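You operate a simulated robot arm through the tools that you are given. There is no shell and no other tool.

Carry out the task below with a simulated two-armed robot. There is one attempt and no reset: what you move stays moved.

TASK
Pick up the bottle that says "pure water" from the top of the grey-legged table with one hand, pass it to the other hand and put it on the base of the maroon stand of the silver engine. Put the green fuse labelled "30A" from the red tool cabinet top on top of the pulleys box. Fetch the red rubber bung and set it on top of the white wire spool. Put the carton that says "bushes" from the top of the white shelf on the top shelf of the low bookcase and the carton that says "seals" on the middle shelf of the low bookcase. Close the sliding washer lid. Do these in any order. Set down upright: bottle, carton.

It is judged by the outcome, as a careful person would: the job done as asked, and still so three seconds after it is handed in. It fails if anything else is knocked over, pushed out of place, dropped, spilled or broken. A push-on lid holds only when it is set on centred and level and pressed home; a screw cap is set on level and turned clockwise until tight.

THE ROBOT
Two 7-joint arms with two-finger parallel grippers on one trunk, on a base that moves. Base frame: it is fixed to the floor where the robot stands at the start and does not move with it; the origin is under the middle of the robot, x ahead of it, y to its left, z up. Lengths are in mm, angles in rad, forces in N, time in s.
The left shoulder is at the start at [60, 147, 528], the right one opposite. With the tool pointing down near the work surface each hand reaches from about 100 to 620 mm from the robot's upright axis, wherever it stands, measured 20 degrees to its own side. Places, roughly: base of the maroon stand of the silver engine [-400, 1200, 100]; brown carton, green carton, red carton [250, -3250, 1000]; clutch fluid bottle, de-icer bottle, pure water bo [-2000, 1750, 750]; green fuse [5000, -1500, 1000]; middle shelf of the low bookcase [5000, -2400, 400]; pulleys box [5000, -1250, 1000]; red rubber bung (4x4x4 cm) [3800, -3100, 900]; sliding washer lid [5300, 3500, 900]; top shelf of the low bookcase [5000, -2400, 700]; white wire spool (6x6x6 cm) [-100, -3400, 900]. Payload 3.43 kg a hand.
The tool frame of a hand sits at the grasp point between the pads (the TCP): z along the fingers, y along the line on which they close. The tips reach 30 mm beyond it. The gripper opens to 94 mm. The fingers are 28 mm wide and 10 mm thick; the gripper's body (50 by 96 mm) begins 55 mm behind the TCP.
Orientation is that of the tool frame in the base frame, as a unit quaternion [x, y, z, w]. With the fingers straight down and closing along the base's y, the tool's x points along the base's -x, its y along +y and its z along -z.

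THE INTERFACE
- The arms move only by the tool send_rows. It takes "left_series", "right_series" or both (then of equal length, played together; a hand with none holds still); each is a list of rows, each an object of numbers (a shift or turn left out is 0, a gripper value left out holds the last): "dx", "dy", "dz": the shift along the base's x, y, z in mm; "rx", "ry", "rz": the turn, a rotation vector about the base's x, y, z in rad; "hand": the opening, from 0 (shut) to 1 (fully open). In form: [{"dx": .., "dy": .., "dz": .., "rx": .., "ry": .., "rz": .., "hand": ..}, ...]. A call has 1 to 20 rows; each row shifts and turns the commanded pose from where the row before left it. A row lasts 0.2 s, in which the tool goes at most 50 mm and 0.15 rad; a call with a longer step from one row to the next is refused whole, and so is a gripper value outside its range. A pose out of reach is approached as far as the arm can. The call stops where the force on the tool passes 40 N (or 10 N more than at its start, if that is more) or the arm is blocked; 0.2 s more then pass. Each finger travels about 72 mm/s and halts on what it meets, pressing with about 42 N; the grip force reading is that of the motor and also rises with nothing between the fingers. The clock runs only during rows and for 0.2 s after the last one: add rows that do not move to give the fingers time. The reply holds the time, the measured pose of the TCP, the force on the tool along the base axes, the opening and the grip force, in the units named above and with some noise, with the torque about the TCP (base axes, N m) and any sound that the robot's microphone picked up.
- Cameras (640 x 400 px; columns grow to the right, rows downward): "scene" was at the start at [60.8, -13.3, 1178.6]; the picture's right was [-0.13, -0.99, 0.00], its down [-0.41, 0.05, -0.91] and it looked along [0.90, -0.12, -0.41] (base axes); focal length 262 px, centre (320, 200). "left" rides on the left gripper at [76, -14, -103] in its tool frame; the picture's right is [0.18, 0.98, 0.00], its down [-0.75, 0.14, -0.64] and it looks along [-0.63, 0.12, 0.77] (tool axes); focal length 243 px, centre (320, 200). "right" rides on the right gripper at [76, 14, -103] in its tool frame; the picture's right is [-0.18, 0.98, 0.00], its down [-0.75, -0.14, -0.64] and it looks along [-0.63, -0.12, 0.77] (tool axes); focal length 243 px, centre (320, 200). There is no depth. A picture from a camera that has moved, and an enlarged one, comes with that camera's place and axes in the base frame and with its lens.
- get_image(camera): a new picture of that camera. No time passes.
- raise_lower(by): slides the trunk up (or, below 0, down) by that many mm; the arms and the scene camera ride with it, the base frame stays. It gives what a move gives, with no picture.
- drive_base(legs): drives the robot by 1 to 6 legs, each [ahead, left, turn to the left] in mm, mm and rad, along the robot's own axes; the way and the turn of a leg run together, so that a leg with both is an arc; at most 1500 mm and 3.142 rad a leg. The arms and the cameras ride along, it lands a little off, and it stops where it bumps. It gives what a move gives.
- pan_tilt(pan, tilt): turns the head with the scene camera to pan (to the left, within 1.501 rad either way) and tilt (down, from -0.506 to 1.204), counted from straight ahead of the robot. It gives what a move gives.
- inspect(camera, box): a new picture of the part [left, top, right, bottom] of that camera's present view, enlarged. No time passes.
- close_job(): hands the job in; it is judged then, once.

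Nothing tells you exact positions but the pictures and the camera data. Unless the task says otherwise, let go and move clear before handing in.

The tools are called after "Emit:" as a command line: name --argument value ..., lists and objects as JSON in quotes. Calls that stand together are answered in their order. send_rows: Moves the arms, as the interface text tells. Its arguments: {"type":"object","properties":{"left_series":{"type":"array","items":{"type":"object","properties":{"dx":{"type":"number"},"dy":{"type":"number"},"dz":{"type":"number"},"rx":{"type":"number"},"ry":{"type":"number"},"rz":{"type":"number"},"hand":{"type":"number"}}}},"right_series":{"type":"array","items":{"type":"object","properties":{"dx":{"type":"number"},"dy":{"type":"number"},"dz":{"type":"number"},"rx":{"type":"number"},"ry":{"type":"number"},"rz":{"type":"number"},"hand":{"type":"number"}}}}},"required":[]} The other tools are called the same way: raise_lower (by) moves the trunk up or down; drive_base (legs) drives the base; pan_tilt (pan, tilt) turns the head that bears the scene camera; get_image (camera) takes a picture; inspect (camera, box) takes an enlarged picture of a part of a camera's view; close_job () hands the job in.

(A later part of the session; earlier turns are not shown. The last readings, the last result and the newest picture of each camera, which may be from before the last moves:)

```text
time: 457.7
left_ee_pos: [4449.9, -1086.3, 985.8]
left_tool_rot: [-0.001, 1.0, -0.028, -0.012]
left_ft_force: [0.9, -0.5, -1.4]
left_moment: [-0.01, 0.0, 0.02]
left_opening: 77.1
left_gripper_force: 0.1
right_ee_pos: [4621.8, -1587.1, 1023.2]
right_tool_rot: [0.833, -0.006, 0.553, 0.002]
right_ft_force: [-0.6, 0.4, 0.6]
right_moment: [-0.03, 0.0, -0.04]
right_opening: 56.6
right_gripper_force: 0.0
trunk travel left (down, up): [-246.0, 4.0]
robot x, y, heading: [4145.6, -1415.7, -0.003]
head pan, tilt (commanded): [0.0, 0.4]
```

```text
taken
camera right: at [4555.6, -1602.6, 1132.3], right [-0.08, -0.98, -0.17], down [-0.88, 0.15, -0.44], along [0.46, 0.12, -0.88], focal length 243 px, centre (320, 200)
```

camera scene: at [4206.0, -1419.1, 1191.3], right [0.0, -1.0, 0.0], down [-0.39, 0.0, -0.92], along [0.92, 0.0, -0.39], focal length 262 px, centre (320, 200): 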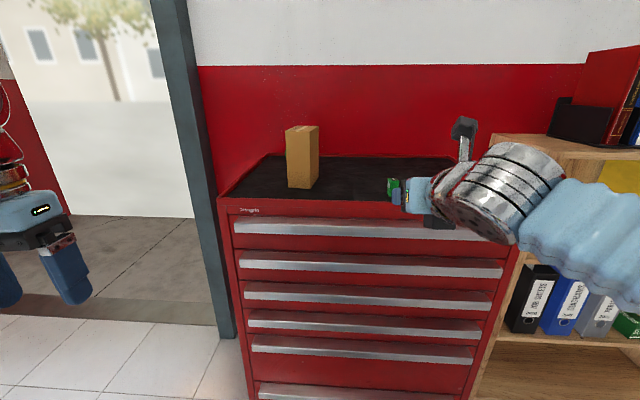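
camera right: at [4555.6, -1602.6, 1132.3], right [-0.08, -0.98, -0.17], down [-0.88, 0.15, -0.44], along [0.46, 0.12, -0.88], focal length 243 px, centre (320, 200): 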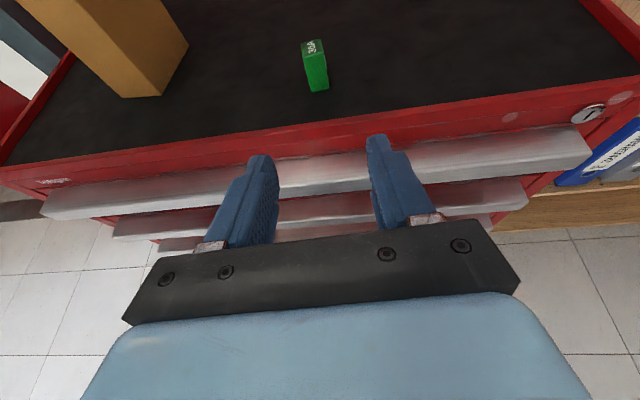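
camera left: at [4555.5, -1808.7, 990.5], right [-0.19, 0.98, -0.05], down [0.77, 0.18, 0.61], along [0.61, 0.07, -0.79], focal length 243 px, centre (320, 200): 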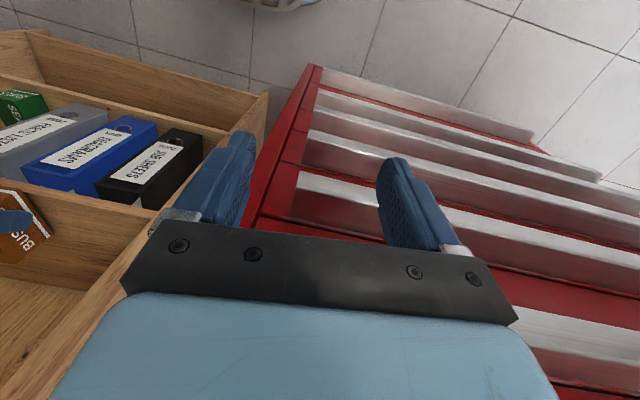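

Emit:
inspect --camera "right" --box '[280, 20, 360, 110]'

Emit:
inspect --camera "right" --box '[20, 0, 280, 160]'

```text
4.44 times, centred on (320, 65) of right
camera zoom: at [4555.6, -1602.6, 1132.3], right [-0.08, -0.98, -0.17], down [-0.88, 0.15, -0.44], along [0.46, 0.12, -0.88], focal length 1078 px, centre (320, 800)
```

zoom: 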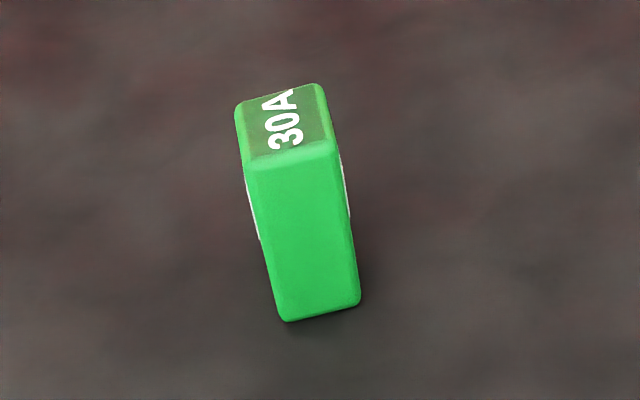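

```text
2.46 times, centred on (150, 80) of right
camera zoom: at [4555.6, -1602.6, 1132.3], right [-0.08, -0.98, -0.17], down [-0.88, 0.15, -0.44], along [0.46, 0.12, -0.88], focal length 597 px, centre (738, 495)
```

zoom: 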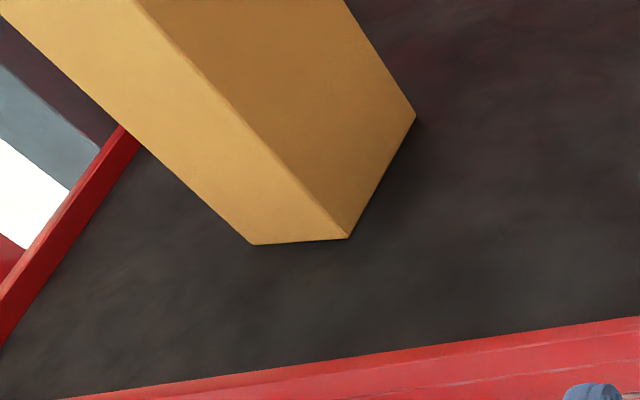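

Emit:
drive_base --legs '[[90, 0, 0]]'

Emit:
get_image --camera "right"

```text
time: 458.8
left_ee_pos: [4540.8, -1086.0, 985.6]
left_tool_rot: [-0.001, 1.0, -0.029, -0.011]
left_ft_force: [-0.7, 0.8, 0.0]
left_moment: [0.03, 0.02, 0.02]
left_opening: 76.8
left_gripper_force: 0.1
right_ee_pos: [4710.6, -1588.4, 1023.1]
right_tool_rot: [0.833, -0.006, 0.553, 0.002]
right_ft_force: [0.3, -0.1, 0.4]
right_moment: [0.02, 0.01, -0.02]
right_opening: 56.4
right_gripper_force: 0.1
trunk travel left (down, up): [-246.0, 4.0]
robot x, y, heading: [4232.7, -1421.0, -0.002]
head pan, tilt (commanded): [0.0, 0.4]
```

```text
taken
camera right: at [4644.9, -1602.8, 1132.3], right [-0.08, -0.98, -0.17], down [-0.88, 0.15, -0.44], along [0.46, 0.11, -0.88], focal length 243 px, centre (320, 200)
```

right: 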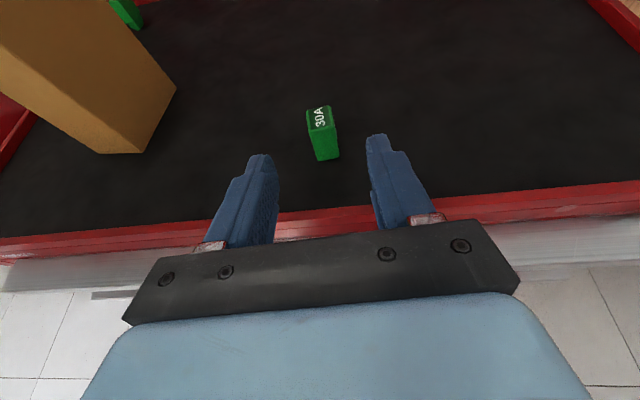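

Emit:
send_rows --right_series '[{"dx": 14, "dy": -1.5, "dz": -7, "hand": 0.45}, {"dx": 14, "dz": -7}, {"dx": 14, "dz": -7}, {"dx": 12, "dz": -6}, {"dx": 8, "dz": -4}, {}]'

Emit:
get_image --camera "right"

Emit:
inspect --camera "scene" --box '[280, 80, 520, 230]'

```text
time: 460.2
left_ee_pos: [4540.9, -1086.5, 985.3]
left_tool_rot: [0.0, 1.0, -0.029, -0.011]
left_ft_force: [-0.6, 0.0, 0.7]
left_moment: [0.01, 0.01, 0.02]
left_opening: 77.2
left_gripper_force: 0.0
right_ee_pos: [4772.8, -1589.2, 990.9]
right_tool_rot: [0.834, -0.006, 0.552, 0.002]
right_ft_force: [0.7, 0.8, -0.9]
right_moment: [0.0, 0.03, -0.02]
right_opening: 42.2
right_gripper_force: 0.0
trunk travel left (down, up): [-246.0, 4.0]
robot x, y, heading: [4231.5, -1419.2, -0.001]
head pan, tilt (commanded): [0.0, 0.4]
```

```text
taken
camera right: at [4707.4, -1604.6, 1101.3], right [-0.08, -0.98, -0.17], down [-0.88, 0.15, -0.44], along [0.46, 0.11, -0.88], focal length 243 px, centre (320, 200)
```

right: 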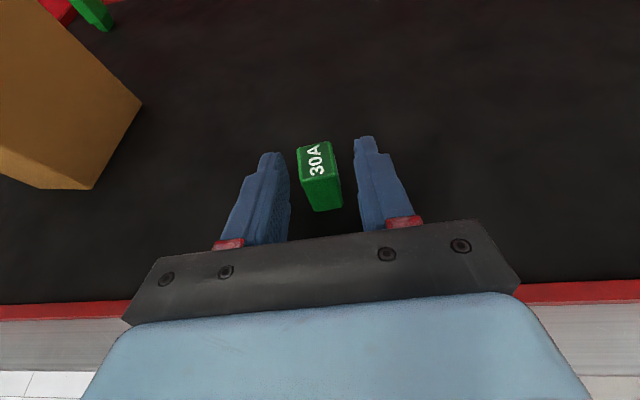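

```text
2.67 times, centred on (400, 155) of scene
camera zoom: at [4295.7, -1419.0, 1191.3], right [0.0, -1.0, 0.0], down [-0.39, 0.0, -0.92], along [0.92, 0.0, -0.39], focal length 697 px, centre (107, 320)
```

zoom: 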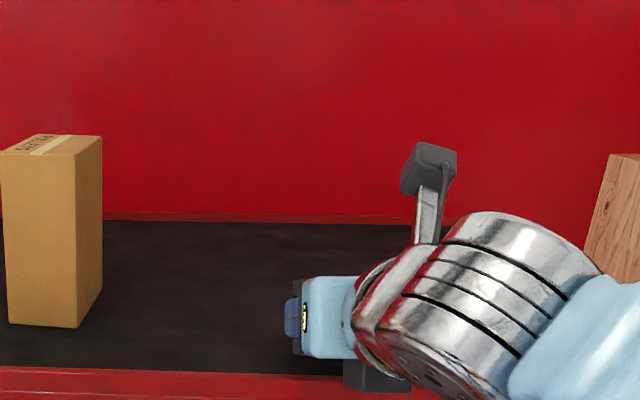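

Emit:
send_rows --right_series '[{"hand": 0.3}, {"hand": 0.1}, {"hand": 0.0}, {"hand": 0.0}, {"hand": 0.0}]'

Emit:
get_image --camera "right"

```text
time: 461.4
left_ee_pos: [4539.5, -1086.7, 985.3]
left_tool_rot: [-0.001, 1.0, -0.029, -0.011]
left_ft_force: [-0.1, 0.4, -0.7]
left_moment: [-0.01, -0.02, 0.03]
left_opening: 77.1
left_gripper_force: 0.1
right_ee_pos: [4772.7, -1588.7, 994.0]
right_tool_rot: [0.833, -0.006, 0.554, 0.002]
right_ft_force: [1.2, -0.3, 9.6]
right_moment: [-0.03, -0.06, 0.0]
right_opening: 18.5
right_gripper_force: 41.4
trunk travel left (down, up): [-246.0, 4.0]
robot x, y, heading: [4235.2, -1415.0, -0.003]
head pan, tilt (commanded): [0.0, 0.4]
```

```text
taken
camera right: at [4706.5, -1604.6, 1102.3], right [-0.08, -0.98, -0.17], down [-0.88, 0.15, -0.45], along [0.46, 0.11, -0.88], focal length 243 px, centre (320, 200)
```

right: 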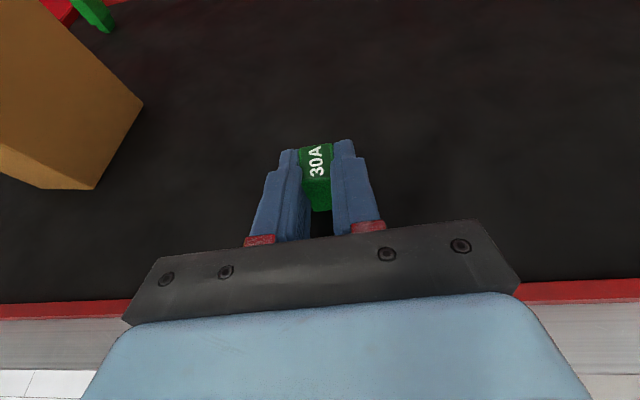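

Emit:
send_rows --right_series '[{"dz": 5}, {"dz": 10}, {"dz": 20}, {"dz": 25}, {"dz": 25}, {"dz": 25}, {"dz": 25}, {"dz": 20}, {"dz": 15}, {}]'

Emit:
get_image --camera "right"

Emit:
get_image --camera "scene"

```text
time: 463.6
left_ee_pos: [4539.8, -1087.7, 985.8]
left_tool_rot: [0.0, 1.0, -0.029, -0.011]
left_ft_force: [1.1, 0.4, 0.3]
left_moment: [0.01, -0.01, 0.01]
left_opening: 77.2
left_gripper_force: 0.2
right_ee_pos: [4773.9, -1590.5, 1162.7]
right_tool_rot: [0.834, -0.006, 0.552, 0.003]
right_ft_force: [-0.3, -0.1, -0.8]
right_moment: [0.0, 0.01, 0.02]
right_opening: 18.7
right_gripper_force: 42.5
trunk travel left (down, up): [-246.0, 4.0]
robot x, y, heading: [4232.4, -1416.8, 0.0]
head pan, tilt (commanded): [0.0, 0.4]
```

```text
taken
camera right: at [4707.2, -1604.5, 1271.4], right [-0.08, -0.98, -0.17], down [-0.88, 0.15, -0.44], along [0.46, 0.11, -0.88], focal length 243 px, centre (320, 200)
```

right: 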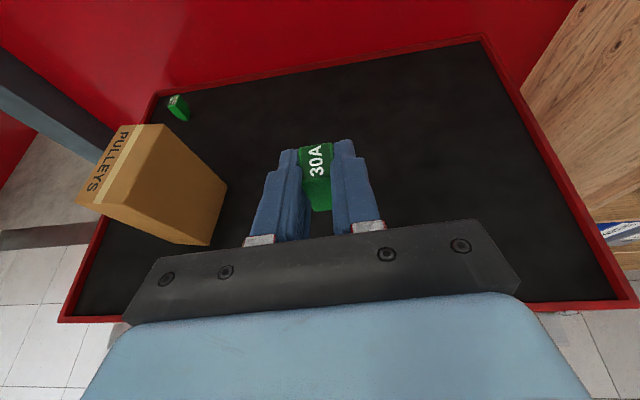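

```text
taken
camera scene: at [4295.7, -1419.0, 1191.2], right [0.0, -1.0, 0.0], down [-0.39, 0.0, -0.92], along [0.92, 0.0, -0.39], focal length 262 px, centre (320, 200)
```

scene: 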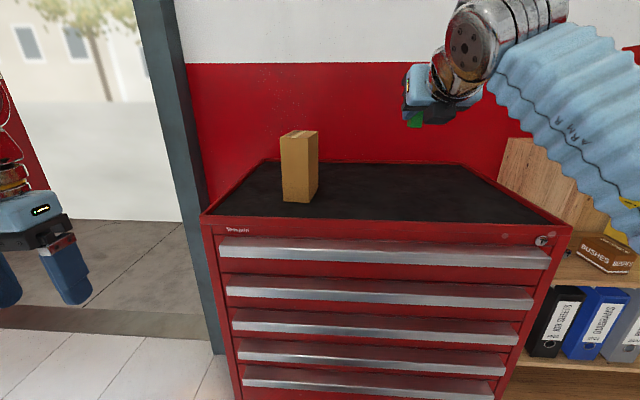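

Emit:
inspect --camera "right" --box '[60, 80, 260, 260]'

Emit:
inspect --camera "scene" --box '[250, 110, 350, 220]'

```text
2.22 times, centred on (160, 170) of right
camera zoom: at [4707.2, -1604.5, 1271.4], right [-0.08, -0.98, -0.17], down [-0.88, 0.15, -0.44], along [0.46, 0.11, -0.88], focal length 539 px, centre (676, 267)
```

zoom: 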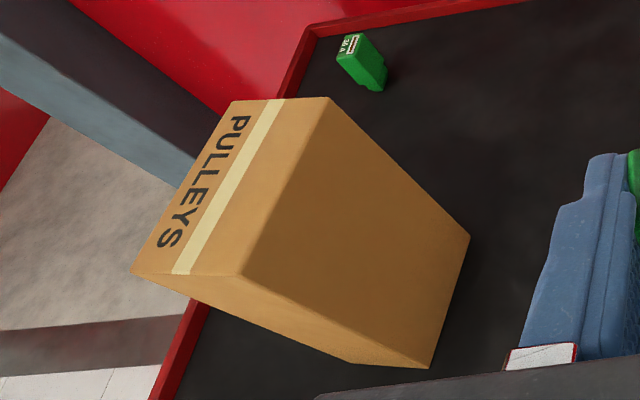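

```text
3.64 times, centred on (300, 165) of scene
camera zoom: at [4295.7, -1419.0, 1191.2], right [0.0, -1.0, 0.0], down [-0.39, 0.0, -0.92], along [0.92, 0.0, -0.39], focal length 951 px, centre (393, 327)
```

zoom: 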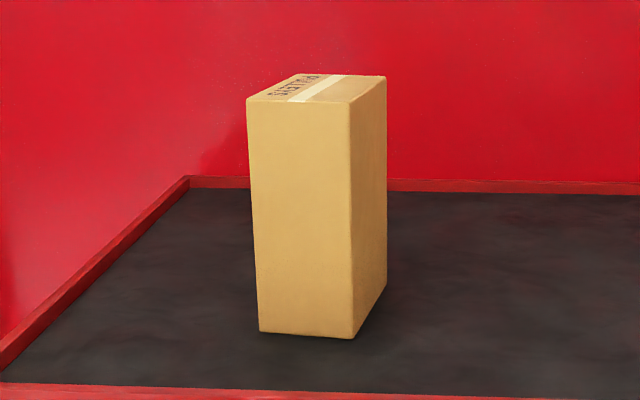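

Emit:
inspect --camera "right" --box '[155, 80, 205, 130]'

```text
8.00 times, centred on (180, 105) of right
camera zoom: at [4707.2, -1604.5, 1271.4], right [-0.08, -0.98, -0.17], down [-0.88, 0.15, -0.44], along [0.46, 0.11, -0.88], focal length 1941 px, centre (1440, 960)
```

zoom: 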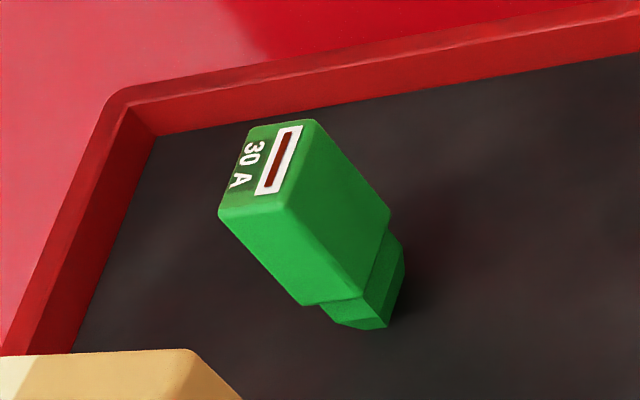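

Emit:
inspect --camera "scene" --box '[390, 90, 450, 135]'

Emit:
inspect --camera "right" --box '[280, 120, 360, 220]'

```text
8.89 times, centred on (420, 112) of scene
camera zoom: at [4295.7, -1419.0, 1191.2], right [0.0, -1.0, 0.0], down [-0.39, 0.0, -0.92], along [0.92, 0.0, -0.39], focal length 2325 px, centre (-569, 978)
```

zoom: 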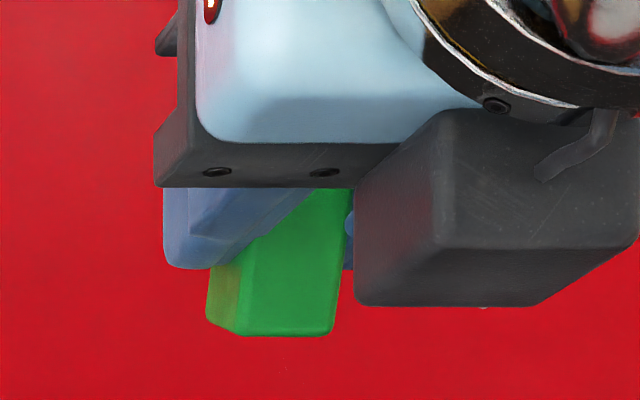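

```text
4.00 times, centred on (320, 170) of right
camera zoom: at [4707.2, -1604.5, 1271.4], right [-0.08, -0.98, -0.17], down [-0.88, 0.15, -0.44], along [0.46, 0.11, -0.88], focal length 970 px, centre (320, 320)
```

zoom: 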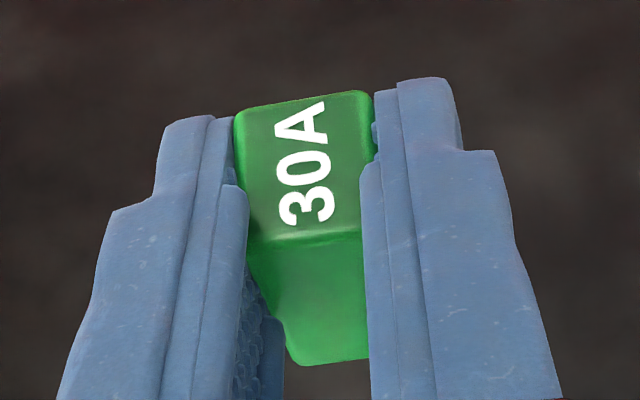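

Emit:
inspect --camera "right" --box '[168, 92, 188, 110]'

```text
16.00 times, centred on (178, 101) of right
camera zoom: at [4707.2, -1604.5, 1271.4], right [-0.08, -0.98, -0.17], down [-0.88, 0.15, -0.44], along [0.46, 0.11, -0.88], focal length 3882 px, centre (2592, 1784)
```

zoom: 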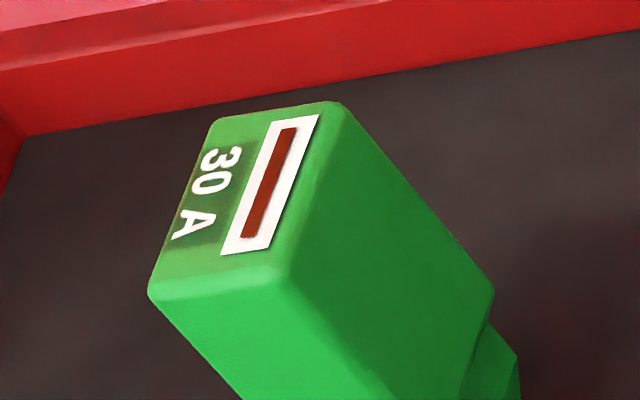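

Emit:
drive_base --legs '[[0, 213, 0]]'

Emit:
get_image --camera "right"

Emit:
get_image --camera "scene"

```text
time: 465.3
left_ee_pos: [4539.3, -872.1, 985.1]
left_tool_rot: [0.0, 1.0, -0.028, -0.011]
left_ft_force: [-0.5, 0.2, 0.4]
left_moment: [0.0, -0.03, -0.01]
left_opening: 76.8
left_gripper_force: 0.0
right_ee_pos: [4772.3, -1375.5, 1162.7]
right_tool_rot: [0.833, -0.006, 0.553, 0.002]
right_ft_force: [-0.3, -0.6, -1.0]
right_moment: [0.03, 0.01, -0.01]
right_opening: 18.6
right_gripper_force: 42.1
trunk travel left (down, up): [-246.0, 4.0]
robot x, y, heading: [4234.3, -1204.0, 0.004]
head pan, tilt (commanded): [0.0, 0.4]
```

```text
taken
camera right: at [4707.4, -1391.1, 1271.2], right [-0.08, -0.98, -0.17], down [-0.88, 0.15, -0.44], along [0.46, 0.12, -0.88], focal length 243 px, centre (320, 200)
```

right: 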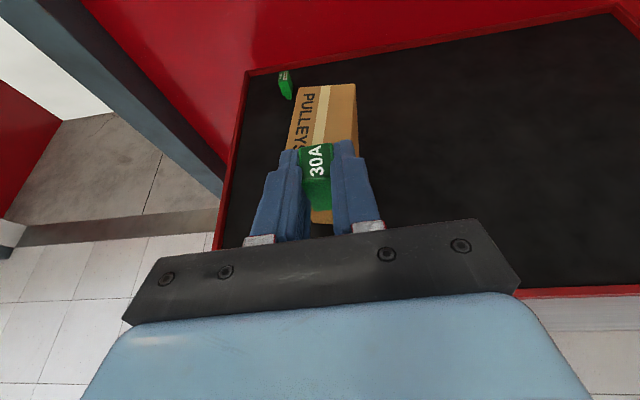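

```text
taken
camera scene: at [4295.7, -1205.7, 1191.3], right [0.0, -1.0, 0.0], down [-0.39, 0.0, -0.92], along [0.92, 0.0, -0.39], focal length 262 px, centre (320, 200)
```

scene: 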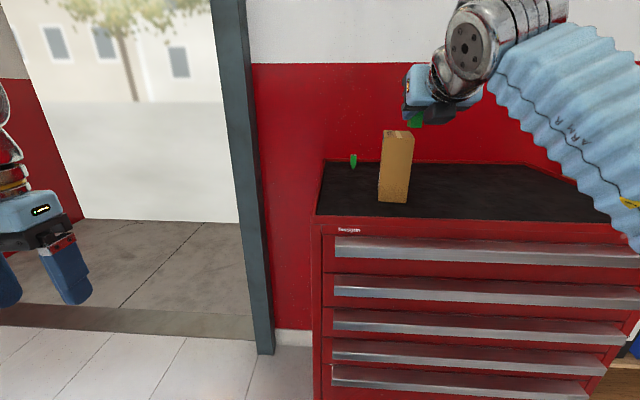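

Emit:
inspect --camera "scene" --box '[335, 145, 375, 175]'

Emit:
inspect --camera "right" --box '[265, 60, 365, 140]'

```text
13.33 times, centred on (355, 160) of scene
camera zoom: at [4295.7, -1205.7, 1191.3], right [0.0, -1.0, 0.0], down [-0.39, 0.0, -0.92], along [0.92, 0.0, -0.39], focal length 3487 px, centre (-147, 733)
```

zoom: 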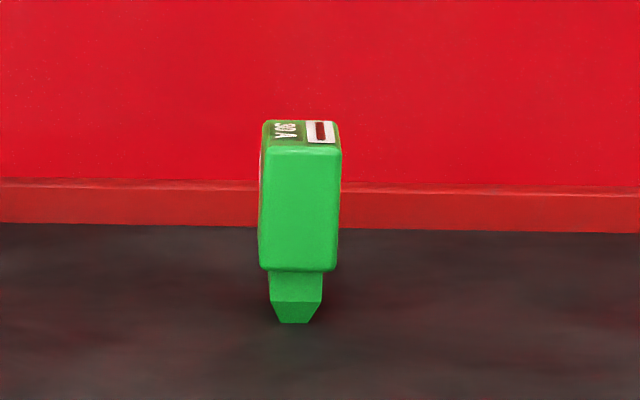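

```text
5.00 times, centred on (315, 100) of right
camera zoom: at [4707.4, -1391.1, 1271.2], right [-0.08, -0.98, -0.17], down [-0.88, 0.15, -0.44], along [0.46, 0.12, -0.88], focal length 1213 px, centre (345, 700)
```

zoom: 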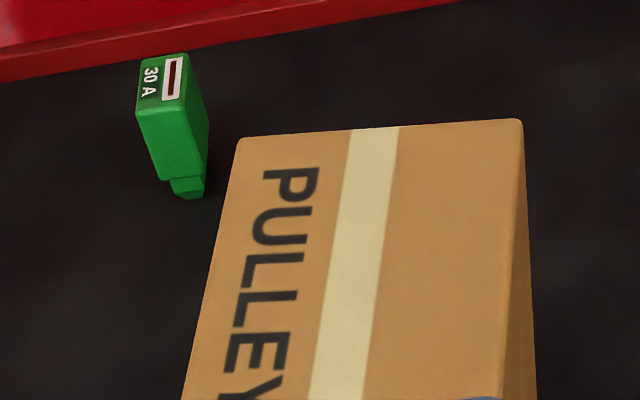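

Emit:
drive_base --legs '[[85, 0, 0]]'

Emit:
get_image --camera "right"

Emit:
get_image --camera "scene"

```text
time: 466.4
left_ee_pos: [4624.7, -873.3, 985.3]
left_tool_rot: [0.0, 1.0, -0.029, -0.012]
left_ft_force: [-0.1, -0.1, -0.3]
left_moment: [-0.02, -0.02, 0.0]
left_opening: 77.0
left_gripper_force: 0.0
right_ee_pos: [4857.9, -1375.7, 1162.4]
right_tool_rot: [0.834, -0.006, 0.552, 0.002]
right_ft_force: [-0.2, -0.3, 0.6]
right_moment: [0.03, 0.0, -0.02]
right_opening: 18.7
right_gripper_force: 41.8
trunk travel left (down, up): [-246.0, 4.0]
robot x, y, heading: [4322.1, -1205.4, -0.001]
head pan, tilt (commanded): [0.0, 0.4]
```

```text
taken
camera right: at [4793.0, -1391.2, 1271.3], right [-0.08, -0.98, -0.17], down [-0.88, 0.15, -0.44], along [0.46, 0.11, -0.88], focal length 243 px, centre (320, 200)
```

right: 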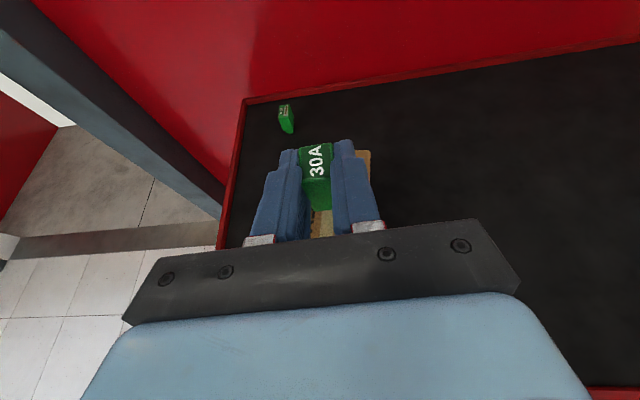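

```text
taken
camera scene: at [4381.5, -1205.6, 1191.3], right [0.0, -1.0, 0.0], down [-0.39, 0.0, -0.92], along [0.92, 0.0, -0.39], focal length 262 px, centre (320, 200)
```

scene: 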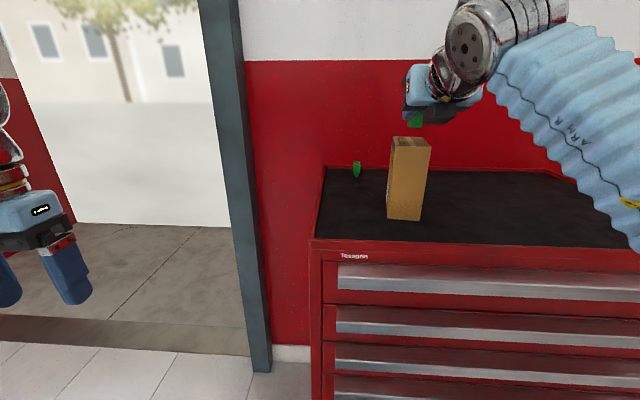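

Emit:
inspect --camera "scene" --box '[347, 155, 367, 183]'

Emit:
inspect --camera "scene" --box '[400, 105, 440, 135]'

```text
14.29 times, centred on (357, 169) of scene
camera zoom: at [4381.5, -1205.6, 1191.3], right [0.0, -1.0, 0.0], down [-0.39, 0.0, -0.92], along [0.92, 0.0, -0.39], focal length 3736 px, centre (-209, 643)
```

zoom: 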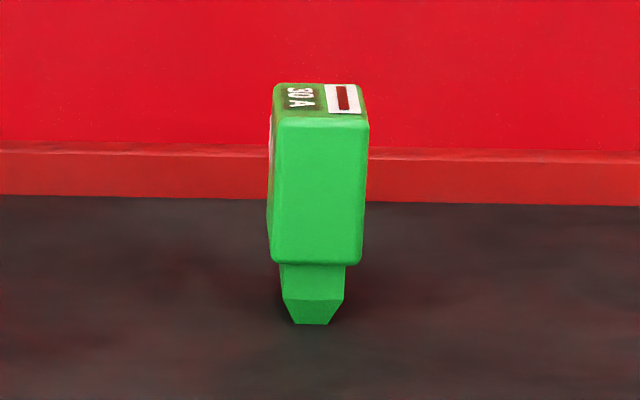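

```text
13.33 times, centred on (420, 120) of scene
camera zoom: at [4381.5, -1205.6, 1191.3], right [0.0, -1.0, 0.0], down [-0.39, 0.0, -0.92], along [0.92, 0.0, -0.39], focal length 3487 px, centre (-1013, 1267)
```

zoom: 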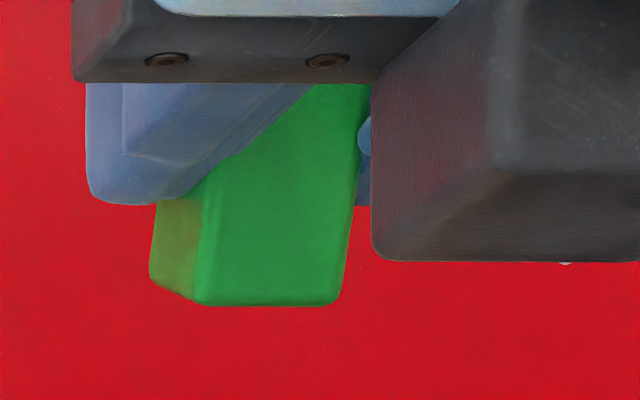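

Emit:
send_rows --right_series '[{"dx": 4, "dz": -6}, {"dx": 4, "dz": -6}, {"dz": -5}, {"dz": -3}, {"dz": -2}, {"dz": -2}, {"dz": -2}, {"dz": -2}, {"dz": -2}, {"dz": -2}]'

Emit:
inspect --camera "scene" --box '[360, 90, 480, 230]'

Emit:
get_image --camera "right"

```text
time: 468.6
left_ee_pos: [4626.0, -872.1, 985.6]
left_tool_rot: [0.001, 0.999, -0.029, -0.012]
left_ft_force: [0.1, 0.0, 0.6]
left_moment: [0.0, 0.03, 0.02]
left_opening: 77.2
left_gripper_force: 0.1
right_ee_pos: [4866.1, -1376.2, 1136.2]
right_tool_rot: [0.828, -0.006, 0.56, 0.0]
right_ft_force: [0.9, 1.2, 10.2]
right_moment: [-0.05, -0.06, -0.01]
right_opening: 18.4
right_gripper_force: 41.6
trunk travel left (down, up): [-246.0, 4.0]
robot x, y, heading: [4316.8, -1202.5, 0.003]
head pan, tilt (commanded): [0.0, 0.4]
stopped in row 10 (right hand): the force on the tool passed its limit at 42 N (the readings are from after the stop); the commanded pose is now the measured one
```

```text
2.86 times, centred on (420, 160) of scene
camera zoom: at [4381.1, -1205.3, 1191.0], right [0.0, -1.0, 0.0], down [-0.39, 0.0, -0.92], along [0.92, 0.0, -0.39], focal length 747 px, centre (34, 314)
```

zoom: 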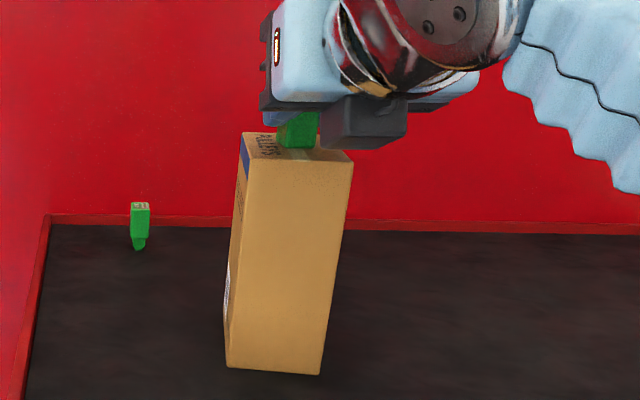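

```text
taken
camera right: at [4797.3, -1391.9, 1243.8], right [-0.08, -0.98, -0.18], down [-0.87, 0.15, -0.46], along [0.48, 0.12, -0.87], focal length 243 px, centre (320, 200)
```

right: 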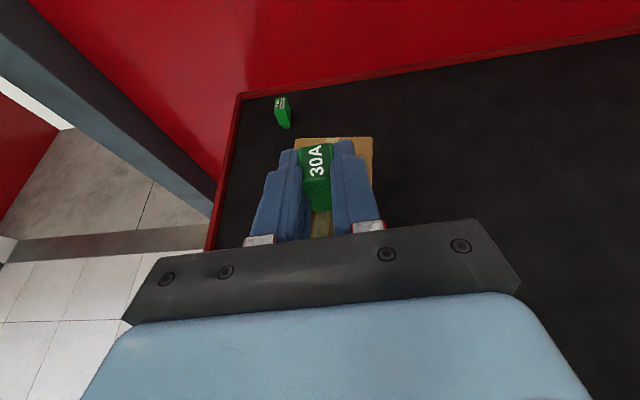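

Emit:
send_rows --right_series '[{"dz": 1.2}, {"hand": 0.3}, {"hand": 0.4}, {}, {"dx": -12, "dz": 6}, {"dx": -16, "dz": 8}, {"dx": -20, "dz": 10}, {"dx": -25, "dz": 5}, {"dx": -30}, {}]'

Emit:
get_image --camera "right"

Emit:
inspect --camera "scene" --box '[370, 90, 470, 170]'

```text
time: 470.8
left_ee_pos: [4625.9, -872.6, 986.3]
left_tool_rot: [0.0, 1.0, -0.029, -0.011]
left_ft_force: [-0.1, 0.3, 0.8]
left_moment: [0.04, -0.02, -0.01]
left_opening: 77.2
left_gripper_force: 0.1
right_ee_pos: [4762.1, -1375.0, 1163.1]
right_tool_rot: [0.83, -0.007, 0.558, 0.002]
right_ft_force: [1.1, 0.0, 0.0]
right_moment: [0.0, 0.01, -0.01]
right_opening: 37.4
right_gripper_force: 0.1
trunk travel left (down, up): [-246.0, 4.0]
robot x, y, heading: [4314.9, -1204.0, -0.004]
head pan, tilt (commanded): [0.0, 0.4]
```

```text
taken
camera right: at [4695.6, -1391.5, 1271.9], right [-0.08, -0.98, -0.18], down [-0.88, 0.15, -0.45], along [0.47, 0.12, -0.87], focal length 243 px, centre (320, 200)
```

right: 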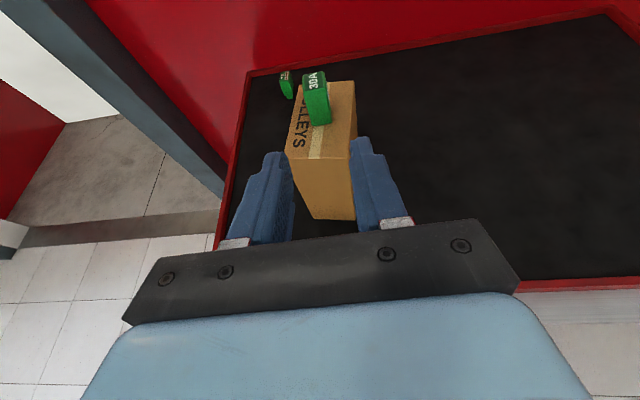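

```text
5.00 times, centred on (420, 130) of scene
camera zoom: at [4381.5, -1205.7, 1191.3], right [0.0, -1.0, 0.0], down [-0.39, 0.0, -0.92], along [0.92, 0.0, -0.39], focal length 1308 px, centre (-180, 550)
```

zoom: 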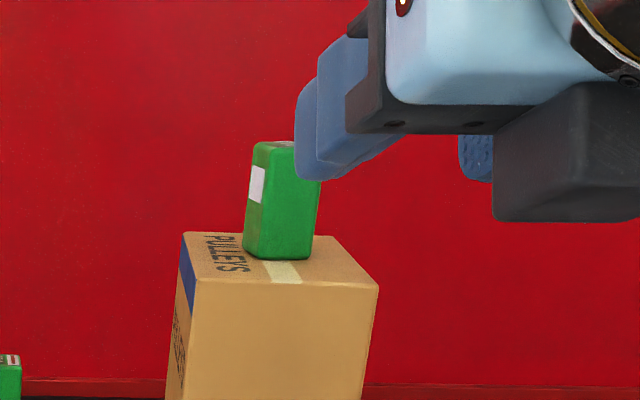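

Emit:
drive_base --legs '[[-200, 0, 0]]'

Emit:
drive_base --legs '[[0, 500, 0]]'

Emit:
pan_tilt --pan -0.75 --tilt 0.25

Emit:
get_image --camera "scene"

```text
time: 472.4
left_ee_pos: [4425.5, -873.3, 985.6]
left_tool_rot: [0.0, 1.0, -0.029, -0.011]
left_ft_force: [0.2, 0.0, -0.1]
left_moment: [-0.02, 0.02, 0.02]
left_opening: 77.1
left_gripper_force: 0.1
right_ee_pos: [4562.4, -1375.6, 1165.2]
right_tool_rot: [0.83, -0.006, 0.558, 0.001]
right_ft_force: [1.2, 0.2, 0.0]
right_moment: [0.01, 0.0, 0.01]
right_opening: 37.7
right_gripper_force: 0.1
trunk travel left (down, up): [-246.0, 4.0]
robot x, y, heading: [4117.7, -1203.6, 0.002]
head pan, tilt (commanded): [0.0, 0.4]
```

```text
time: 475.3
left_ee_pos: [4425.2, -376.6, 984.9]
left_tool_rot: [-0.001, 1.0, -0.029, -0.011]
left_ft_force: [0.5, 0.2, -0.5]
left_moment: [0.03, 0.01, -0.02]
left_opening: 77.2
left_gripper_force: 0.1
right_ee_pos: [4561.0, -880.8, 1164.4]
right_tool_rot: [0.83, -0.007, 0.558, 0.002]
right_ft_force: [-0.1, -0.1, 0.4]
right_moment: [0.0, 0.01, -0.02]
right_opening: 37.7
right_gripper_force: 0.0
trunk travel left (down, up): [-246.0, 4.0]
robot x, y, heading: [4114.7, -706.3, -0.002]
head pan, tilt (commanded): [0.0, 0.4]
```

```text
time: 476.4
left_ee_pos: [4425.4, -377.4, 985.4]
left_tool_rot: [0.0, 1.0, -0.029, -0.012]
left_ft_force: [-0.3, -0.1, 0.0]
left_moment: [-0.01, -0.01, 0.0]
left_opening: 77.0
left_gripper_force: 0.1
right_ee_pos: [4560.9, -880.3, 1163.1]
right_tool_rot: [0.83, -0.008, 0.558, 0.002]
right_ft_force: [0.7, 0.2, 0.6]
right_moment: [-0.03, -0.01, 0.01]
right_opening: 37.5
right_gripper_force: 0.0
trunk travel left (down, up): [-246.0, 4.0]
robot x, y, heading: [4117.0, -707.9, 0.002]
head pan, tilt (commanded): [-0.75, 0.25]
```

```text
taken
camera scene: at [4156.3, -773.2, 1205.2], right [-0.68, -0.73, 0.0], down [-0.18, 0.17, -0.97], along [0.71, -0.66, -0.25], focal length 262 px, centre (320, 200)
```

scene: 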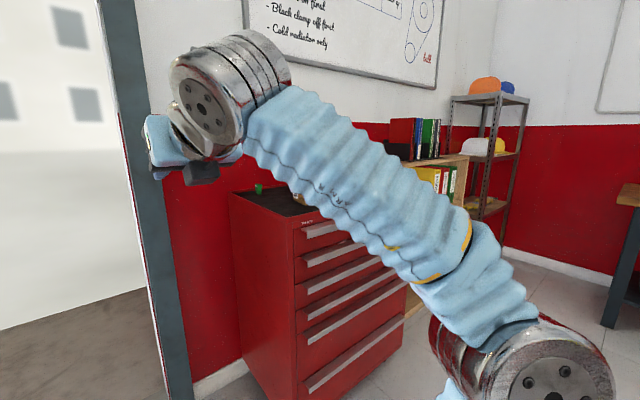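

Emit:
send_rows --right_series '[{"dz": -30, "ry": 0.1}, {"dz": -30, "ry": 0.1}, {"dz": -30, "ry": 0.1}, {"dz": -30, "ry": 0.1}, {"dz": -30}, {"dz": -30}, {"dz": -30}, {"dz": -30}, {"dz": -30, "dx": -10}, {"dz": -30, "dx": -10}, {}]'

Emit:
get_image --camera "scene"

```text
time: 478.8
left_ee_pos: [4425.1, -377.0, 985.3]
left_tool_rot: [-0.001, 0.999, -0.03, -0.011]
left_ft_force: [-0.3, 0.3, -0.1]
left_moment: [0.02, 0.02, 0.01]
left_opening: 76.8
left_gripper_force: 0.1
right_ee_pos: [4541.2, -880.2, 863.6]
right_tool_rot: [0.924, -0.006, 0.382, 0.003]
right_ft_force: [-0.3, 0.3, -0.3]
right_moment: [-0.02, -0.04, 0.0]
right_opening: 37.5
right_gripper_force: 0.1
trunk travel left (down, up): [-246.0, 4.0]
robot x, y, heading: [4121.4, -709.3, 0.001]
head pan, tilt (commanded): [-0.75, 0.25]
```

```text
taken
camera scene: at [4156.2, -773.3, 1205.2], right [-0.68, -0.73, 0.0], down [-0.18, 0.17, -0.97], along [0.71, -0.66, -0.25], focal length 262 px, centre (320, 200)
```

scene: 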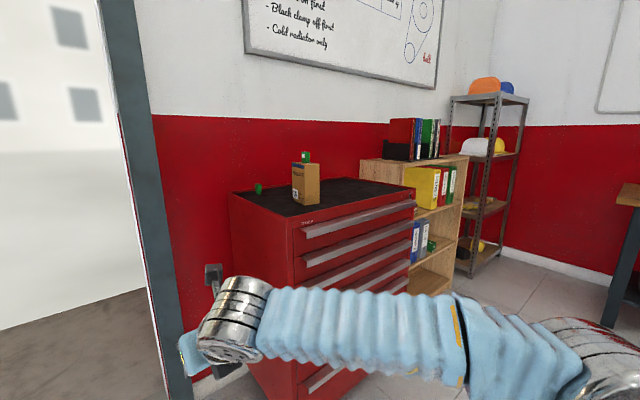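

Emit:
inspect --camera "scene" --box '[280, 140, 330, 215]'

Emit:
inspect --camera "scene" --box '[295, 147, 315, 165]'

Emit:
inspect --camera "scene" --box '[245, 175, 275, 200]'

```text
5.33 times, centred on (305, 178) of scene
camera zoom: at [4156.2, -773.3, 1205.2], right [-0.68, -0.73, 0.0], down [-0.18, 0.17, -0.97], along [0.71, -0.66, -0.25], focal length 1395 px, centre (400, 320)
```

zoom: 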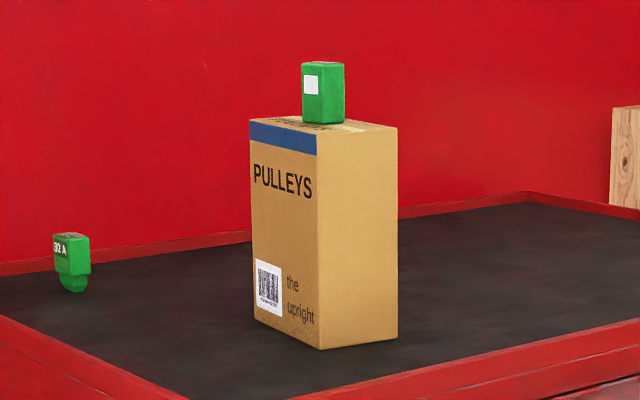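

```text
16.00 times, centred on (305, 156) of scene
camera zoom: at [4156.2, -773.3, 1205.2], right [-0.68, -0.73, 0.0], down [-0.18, 0.17, -0.97], along [0.71, -0.66, -0.25], focal length 4184 px, centre (560, 904)
```

zoom: 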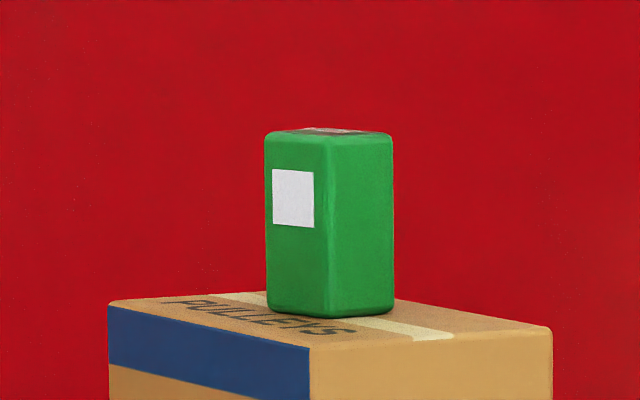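

```text
16.00 times, centred on (260, 188) of scene
camera zoom: at [4156.2, -773.3, 1205.2], right [-0.68, -0.73, 0.0], down [-0.18, 0.17, -0.97], along [0.71, -0.66, -0.25], focal length 4184 px, centre (1280, 400)
```

zoom: 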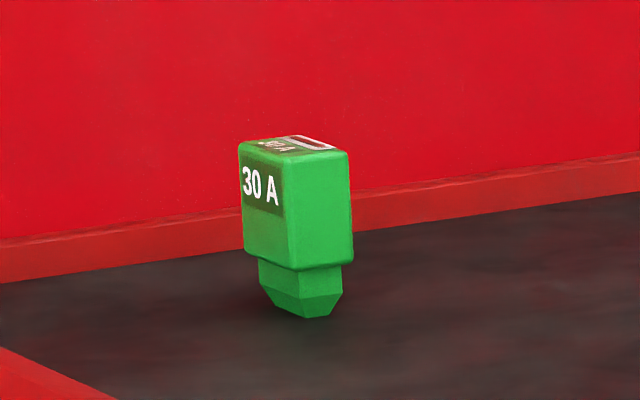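

Emit:
drive_base --legs '[[-60, 0, 0], [0, -1400, 0]]'

Emit:
pan_tilt --pan 0.75 --tilt 0.2

Emit:
get_image --camera "scene"

```text
time: 486.4
left_ee_pos: [4362.0, -1780.7, 986.3]
left_tool_rot: [0.003, 1.0, -0.029, -0.011]
left_ft_force: [0.5, 0.1, -0.6]
left_moment: [-0.03, -0.01, -0.01]
left_opening: 77.2
left_gripper_force: 0.2
right_ee_pos: [4476.6, -2284.5, 863.6]
right_tool_rot: [0.924, -0.008, 0.382, 0.003]
right_ft_force: [1.3, -0.7, -0.9]
right_moment: [-0.01, 0.0, -0.01]
right_opening: 37.7
right_gripper_force: 0.0
trunk travel left (down, up): [-246.0, 4.0]
robot x, y, heading: [4055.6, -2109.6, -0.001]
head pan, tilt (commanded): [-0.75, 0.25]
```

```text
time: 488.0
left_ee_pos: [4362.7, -1781.2, 984.7]
left_tool_rot: [0.003, 1.0, -0.028, -0.011]
left_ft_force: [-0.1, -0.3, -0.2]
left_moment: [-0.02, -0.02, 0.03]
left_opening: 77.1
left_gripper_force: 0.0
right_ee_pos: [4476.0, -2284.0, 864.2]
right_tool_rot: [0.924, -0.008, 0.383, 0.004]
right_ft_force: [0.2, 1.1, -0.5]
right_moment: [-0.01, 0.03, 0.0]
right_opening: 37.4
right_gripper_force: 0.1
trunk travel left (down, up): [-246.0, 4.0]
robot x, y, heading: [4051.7, -2110.1, -0.003]
head pan, tilt (commanded): [0.75, 0.201]
```

```text
taken
camera scene: at [4092.6, -2048.8, 1209.8], right [0.68, -0.73, 0.0], down [-0.15, -0.14, -0.98], along [0.72, 0.66, -0.2], focal length 262 px, centre (320, 200)
```

scene: 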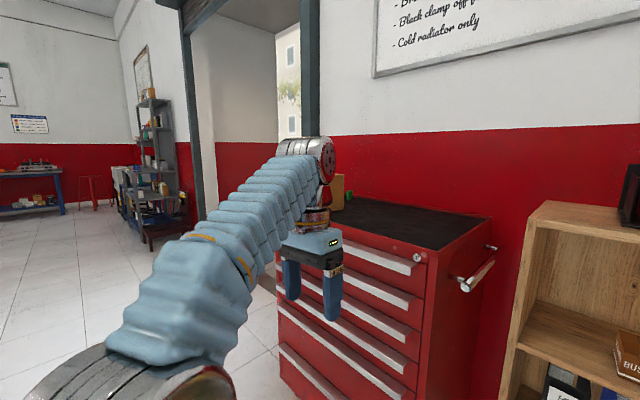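

Emit:
send_rows --left_series '[{"dz": -30, "dy": 10}, {"dz": -30, "dy": 10}, {"dz": -30, "dy": 10}, {"dz": -30, "dy": 10}, {"dz": -30, "dy": 10}, {"dz": -30}, {"dz": -30}, {"dz": -30}, {}]'

Emit:
get_image --camera "scene"

```text
time: 490.0
left_ee_pos: [4362.0, -1730.7, 744.3]
left_tool_rot: [0.003, 1.0, -0.028, -0.011]
left_ft_force: [-0.5, 1.0, 0.6]
left_moment: [0.03, -0.01, 0.0]
left_opening: 76.8
left_gripper_force: 0.1
right_ee_pos: [4476.1, -2284.2, 864.1]
right_tool_rot: [0.924, -0.008, 0.383, 0.003]
right_ft_force: [-0.1, 0.1, 0.9]
right_moment: [0.03, -0.03, -0.02]
right_opening: 37.7
right_gripper_force: 0.0
trunk travel left (down, up): [-246.0, 4.0]
robot x, y, heading: [4053.6, -2112.0, -0.005]
head pan, tilt (commanded): [0.75, 0.201]
```

```text
taken
camera scene: at [4092.6, -2048.7, 1209.8], right [0.68, -0.73, 0.0], down [-0.15, -0.14, -0.98], along [0.72, 0.67, -0.2], focal length 262 px, centre (320, 200)
```

scene: 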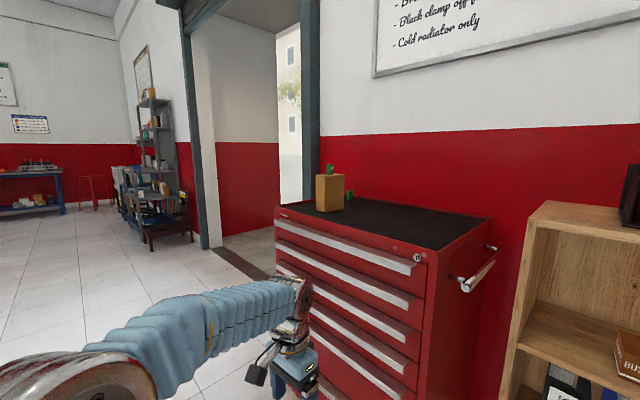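

Emit:
inspect --camera "scene" --box '[318, 155, 342, 180]'

Emit:
inspect --camera "scene" --box '[335, 180, 365, 215]'

Emit:
inspect --camera "scene" --box '[300, 150, 370, 220]'

```text
16.00 times, centred on (330, 168) of scene
camera zoom: at [4092.6, -2048.7, 1209.8], right [0.68, -0.73, 0.0], down [-0.15, -0.14, -0.98], along [0.72, 0.67, -0.2], focal length 4184 px, centre (160, 720)
```

zoom: 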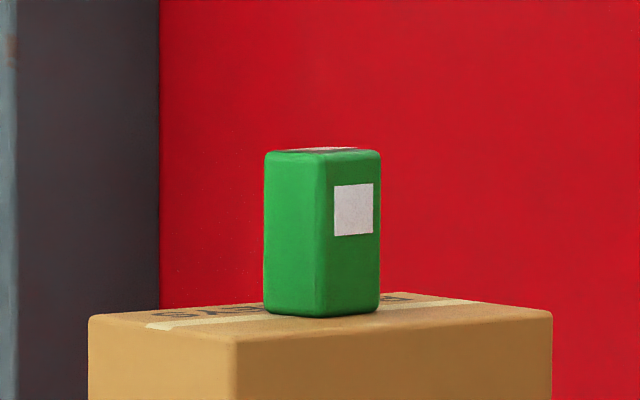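

```text
11.43 times, centred on (350, 198) of scene
camera zoom: at [4092.6, -2048.7, 1209.8], right [0.68, -0.73, 0.0], down [-0.15, -0.14, -0.98], along [0.72, 0.67, -0.2], focal length 2989 px, centre (-23, 229)
```

zoom: 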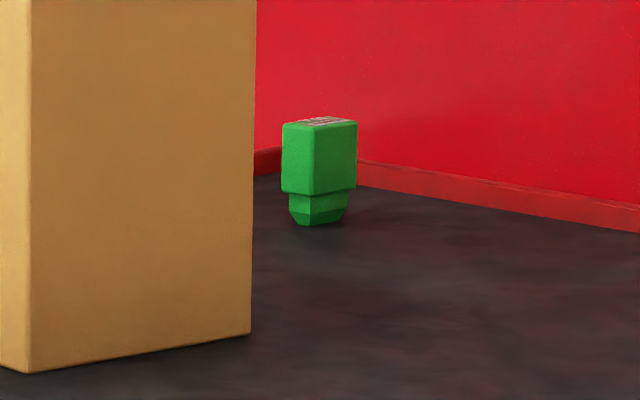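

```text
5.71 times, centred on (335, 185) of scene
camera zoom: at [4092.6, -2048.7, 1209.8], right [0.68, -0.73, 0.0], down [-0.15, -0.14, -0.98], along [0.72, 0.67, -0.2], focal length 1494 px, centre (234, 286)
```

zoom: 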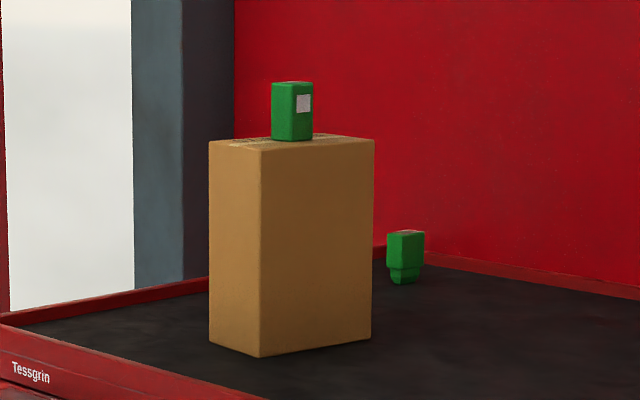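

I've put the green block reading exactly "30A" on the PULLEYS box; it stands there steadily. Now I turn to the sliding washer lid far to the north, first tidying arms and looking along the way.

Emit:
send_rows --left_series '[{"dz": 30}, {"dz": 30}, {"dz": 30}, {"dz": 30}, {"dz": 30}, {"dz": 30}, {"dz": 30}, {}]' --right_series '[{"dz": 15, "dx": -10}, {"dz": 15, "dx": -10}, {"dz": 15, "dx": -10}, {"dz": 15, "dx": -10}, {"dz": 15, "dx": -10}, {"dz": 15, "dx": -10}, {"dx": -10}, {}]'

Emit:
drive_base --legs '[[-200, 0, 0]]'

Emit:
pan_tilt --pan 1.4 --tilt 0.3

Emit:
get_image --camera "scene"

```text
time: 491.8
left_ee_pos: [4361.5, -1730.7, 954.9]
left_tool_rot: [0.003, 1.0, -0.029, -0.012]
left_ft_force: [-0.3, 0.5, 0.7]
left_moment: [0.01, 0.0, -0.02]
left_opening: 76.9
left_gripper_force: 0.1
right_ee_pos: [4406.1, -2284.2, 953.2]
right_tool_rot: [0.924, -0.008, 0.382, 0.003]
right_ft_force: [0.8, 0.7, 0.3]
right_moment: [0.01, -0.01, 0.0]
right_opening: 37.5
right_gripper_force: 0.0
trunk travel left (down, up): [-246.0, 4.0]
robot x, y, heading: [4052.9, -2109.7, -0.001]
head pan, tilt (commanded): [0.75, 0.201]
```

```text
time: 493.4
left_ee_pos: [4160.3, -1730.6, 954.5]
left_tool_rot: [0.002, 1.0, -0.029, -0.011]
left_ft_force: [0.9, 0.5, 0.4]
left_moment: [-0.02, 0.03, 0.0]
left_opening: 77.3
left_gripper_force: 0.1
right_ee_pos: [4205.4, -2283.9, 953.7]
right_tool_rot: [0.924, -0.008, 0.382, 0.003]
right_ft_force: [0.1, 1.1, 0.8]
right_moment: [-0.03, 0.03, -0.01]
right_opening: 37.4
right_gripper_force: 0.0
trunk travel left (down, up): [-246.0, 4.0]
robot x, y, heading: [3852.0, -2107.5, -0.004]
head pan, tilt (commanded): [0.75, 0.201]
```

```text
time: 494.4
left_ee_pos: [4159.3, -1729.7, 955.0]
left_tool_rot: [0.001, 1.0, -0.028, -0.011]
left_ft_force: [0.4, 0.0, 0.2]
left_moment: [0.0, 0.0, 0.02]
left_opening: 77.1
left_gripper_force: 0.0
right_ee_pos: [4205.0, -2282.9, 953.7]
right_tool_rot: [0.924, -0.008, 0.381, 0.003]
right_ft_force: [0.5, 0.5, -0.2]
right_moment: [0.01, 0.03, -0.02]
right_opening: 37.6
right_gripper_force: 0.0
trunk travel left (down, up): [-246.0, 4.0]
robot x, y, heading: [3851.5, -2113.7, 0.005]
head pan, tilt (commanded): [1.4, 0.3]
```

```text
taken
camera scene: at [3838.3, -2019.3, 1200.5], right [0.98, -0.17, 0.0], down [-0.05, -0.29, -0.96], along [0.17, 0.94, -0.3], focal length 262 px, centre (320, 200)
```

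scene: 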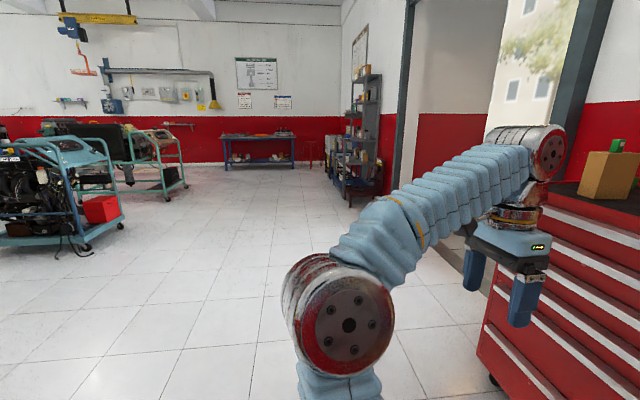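

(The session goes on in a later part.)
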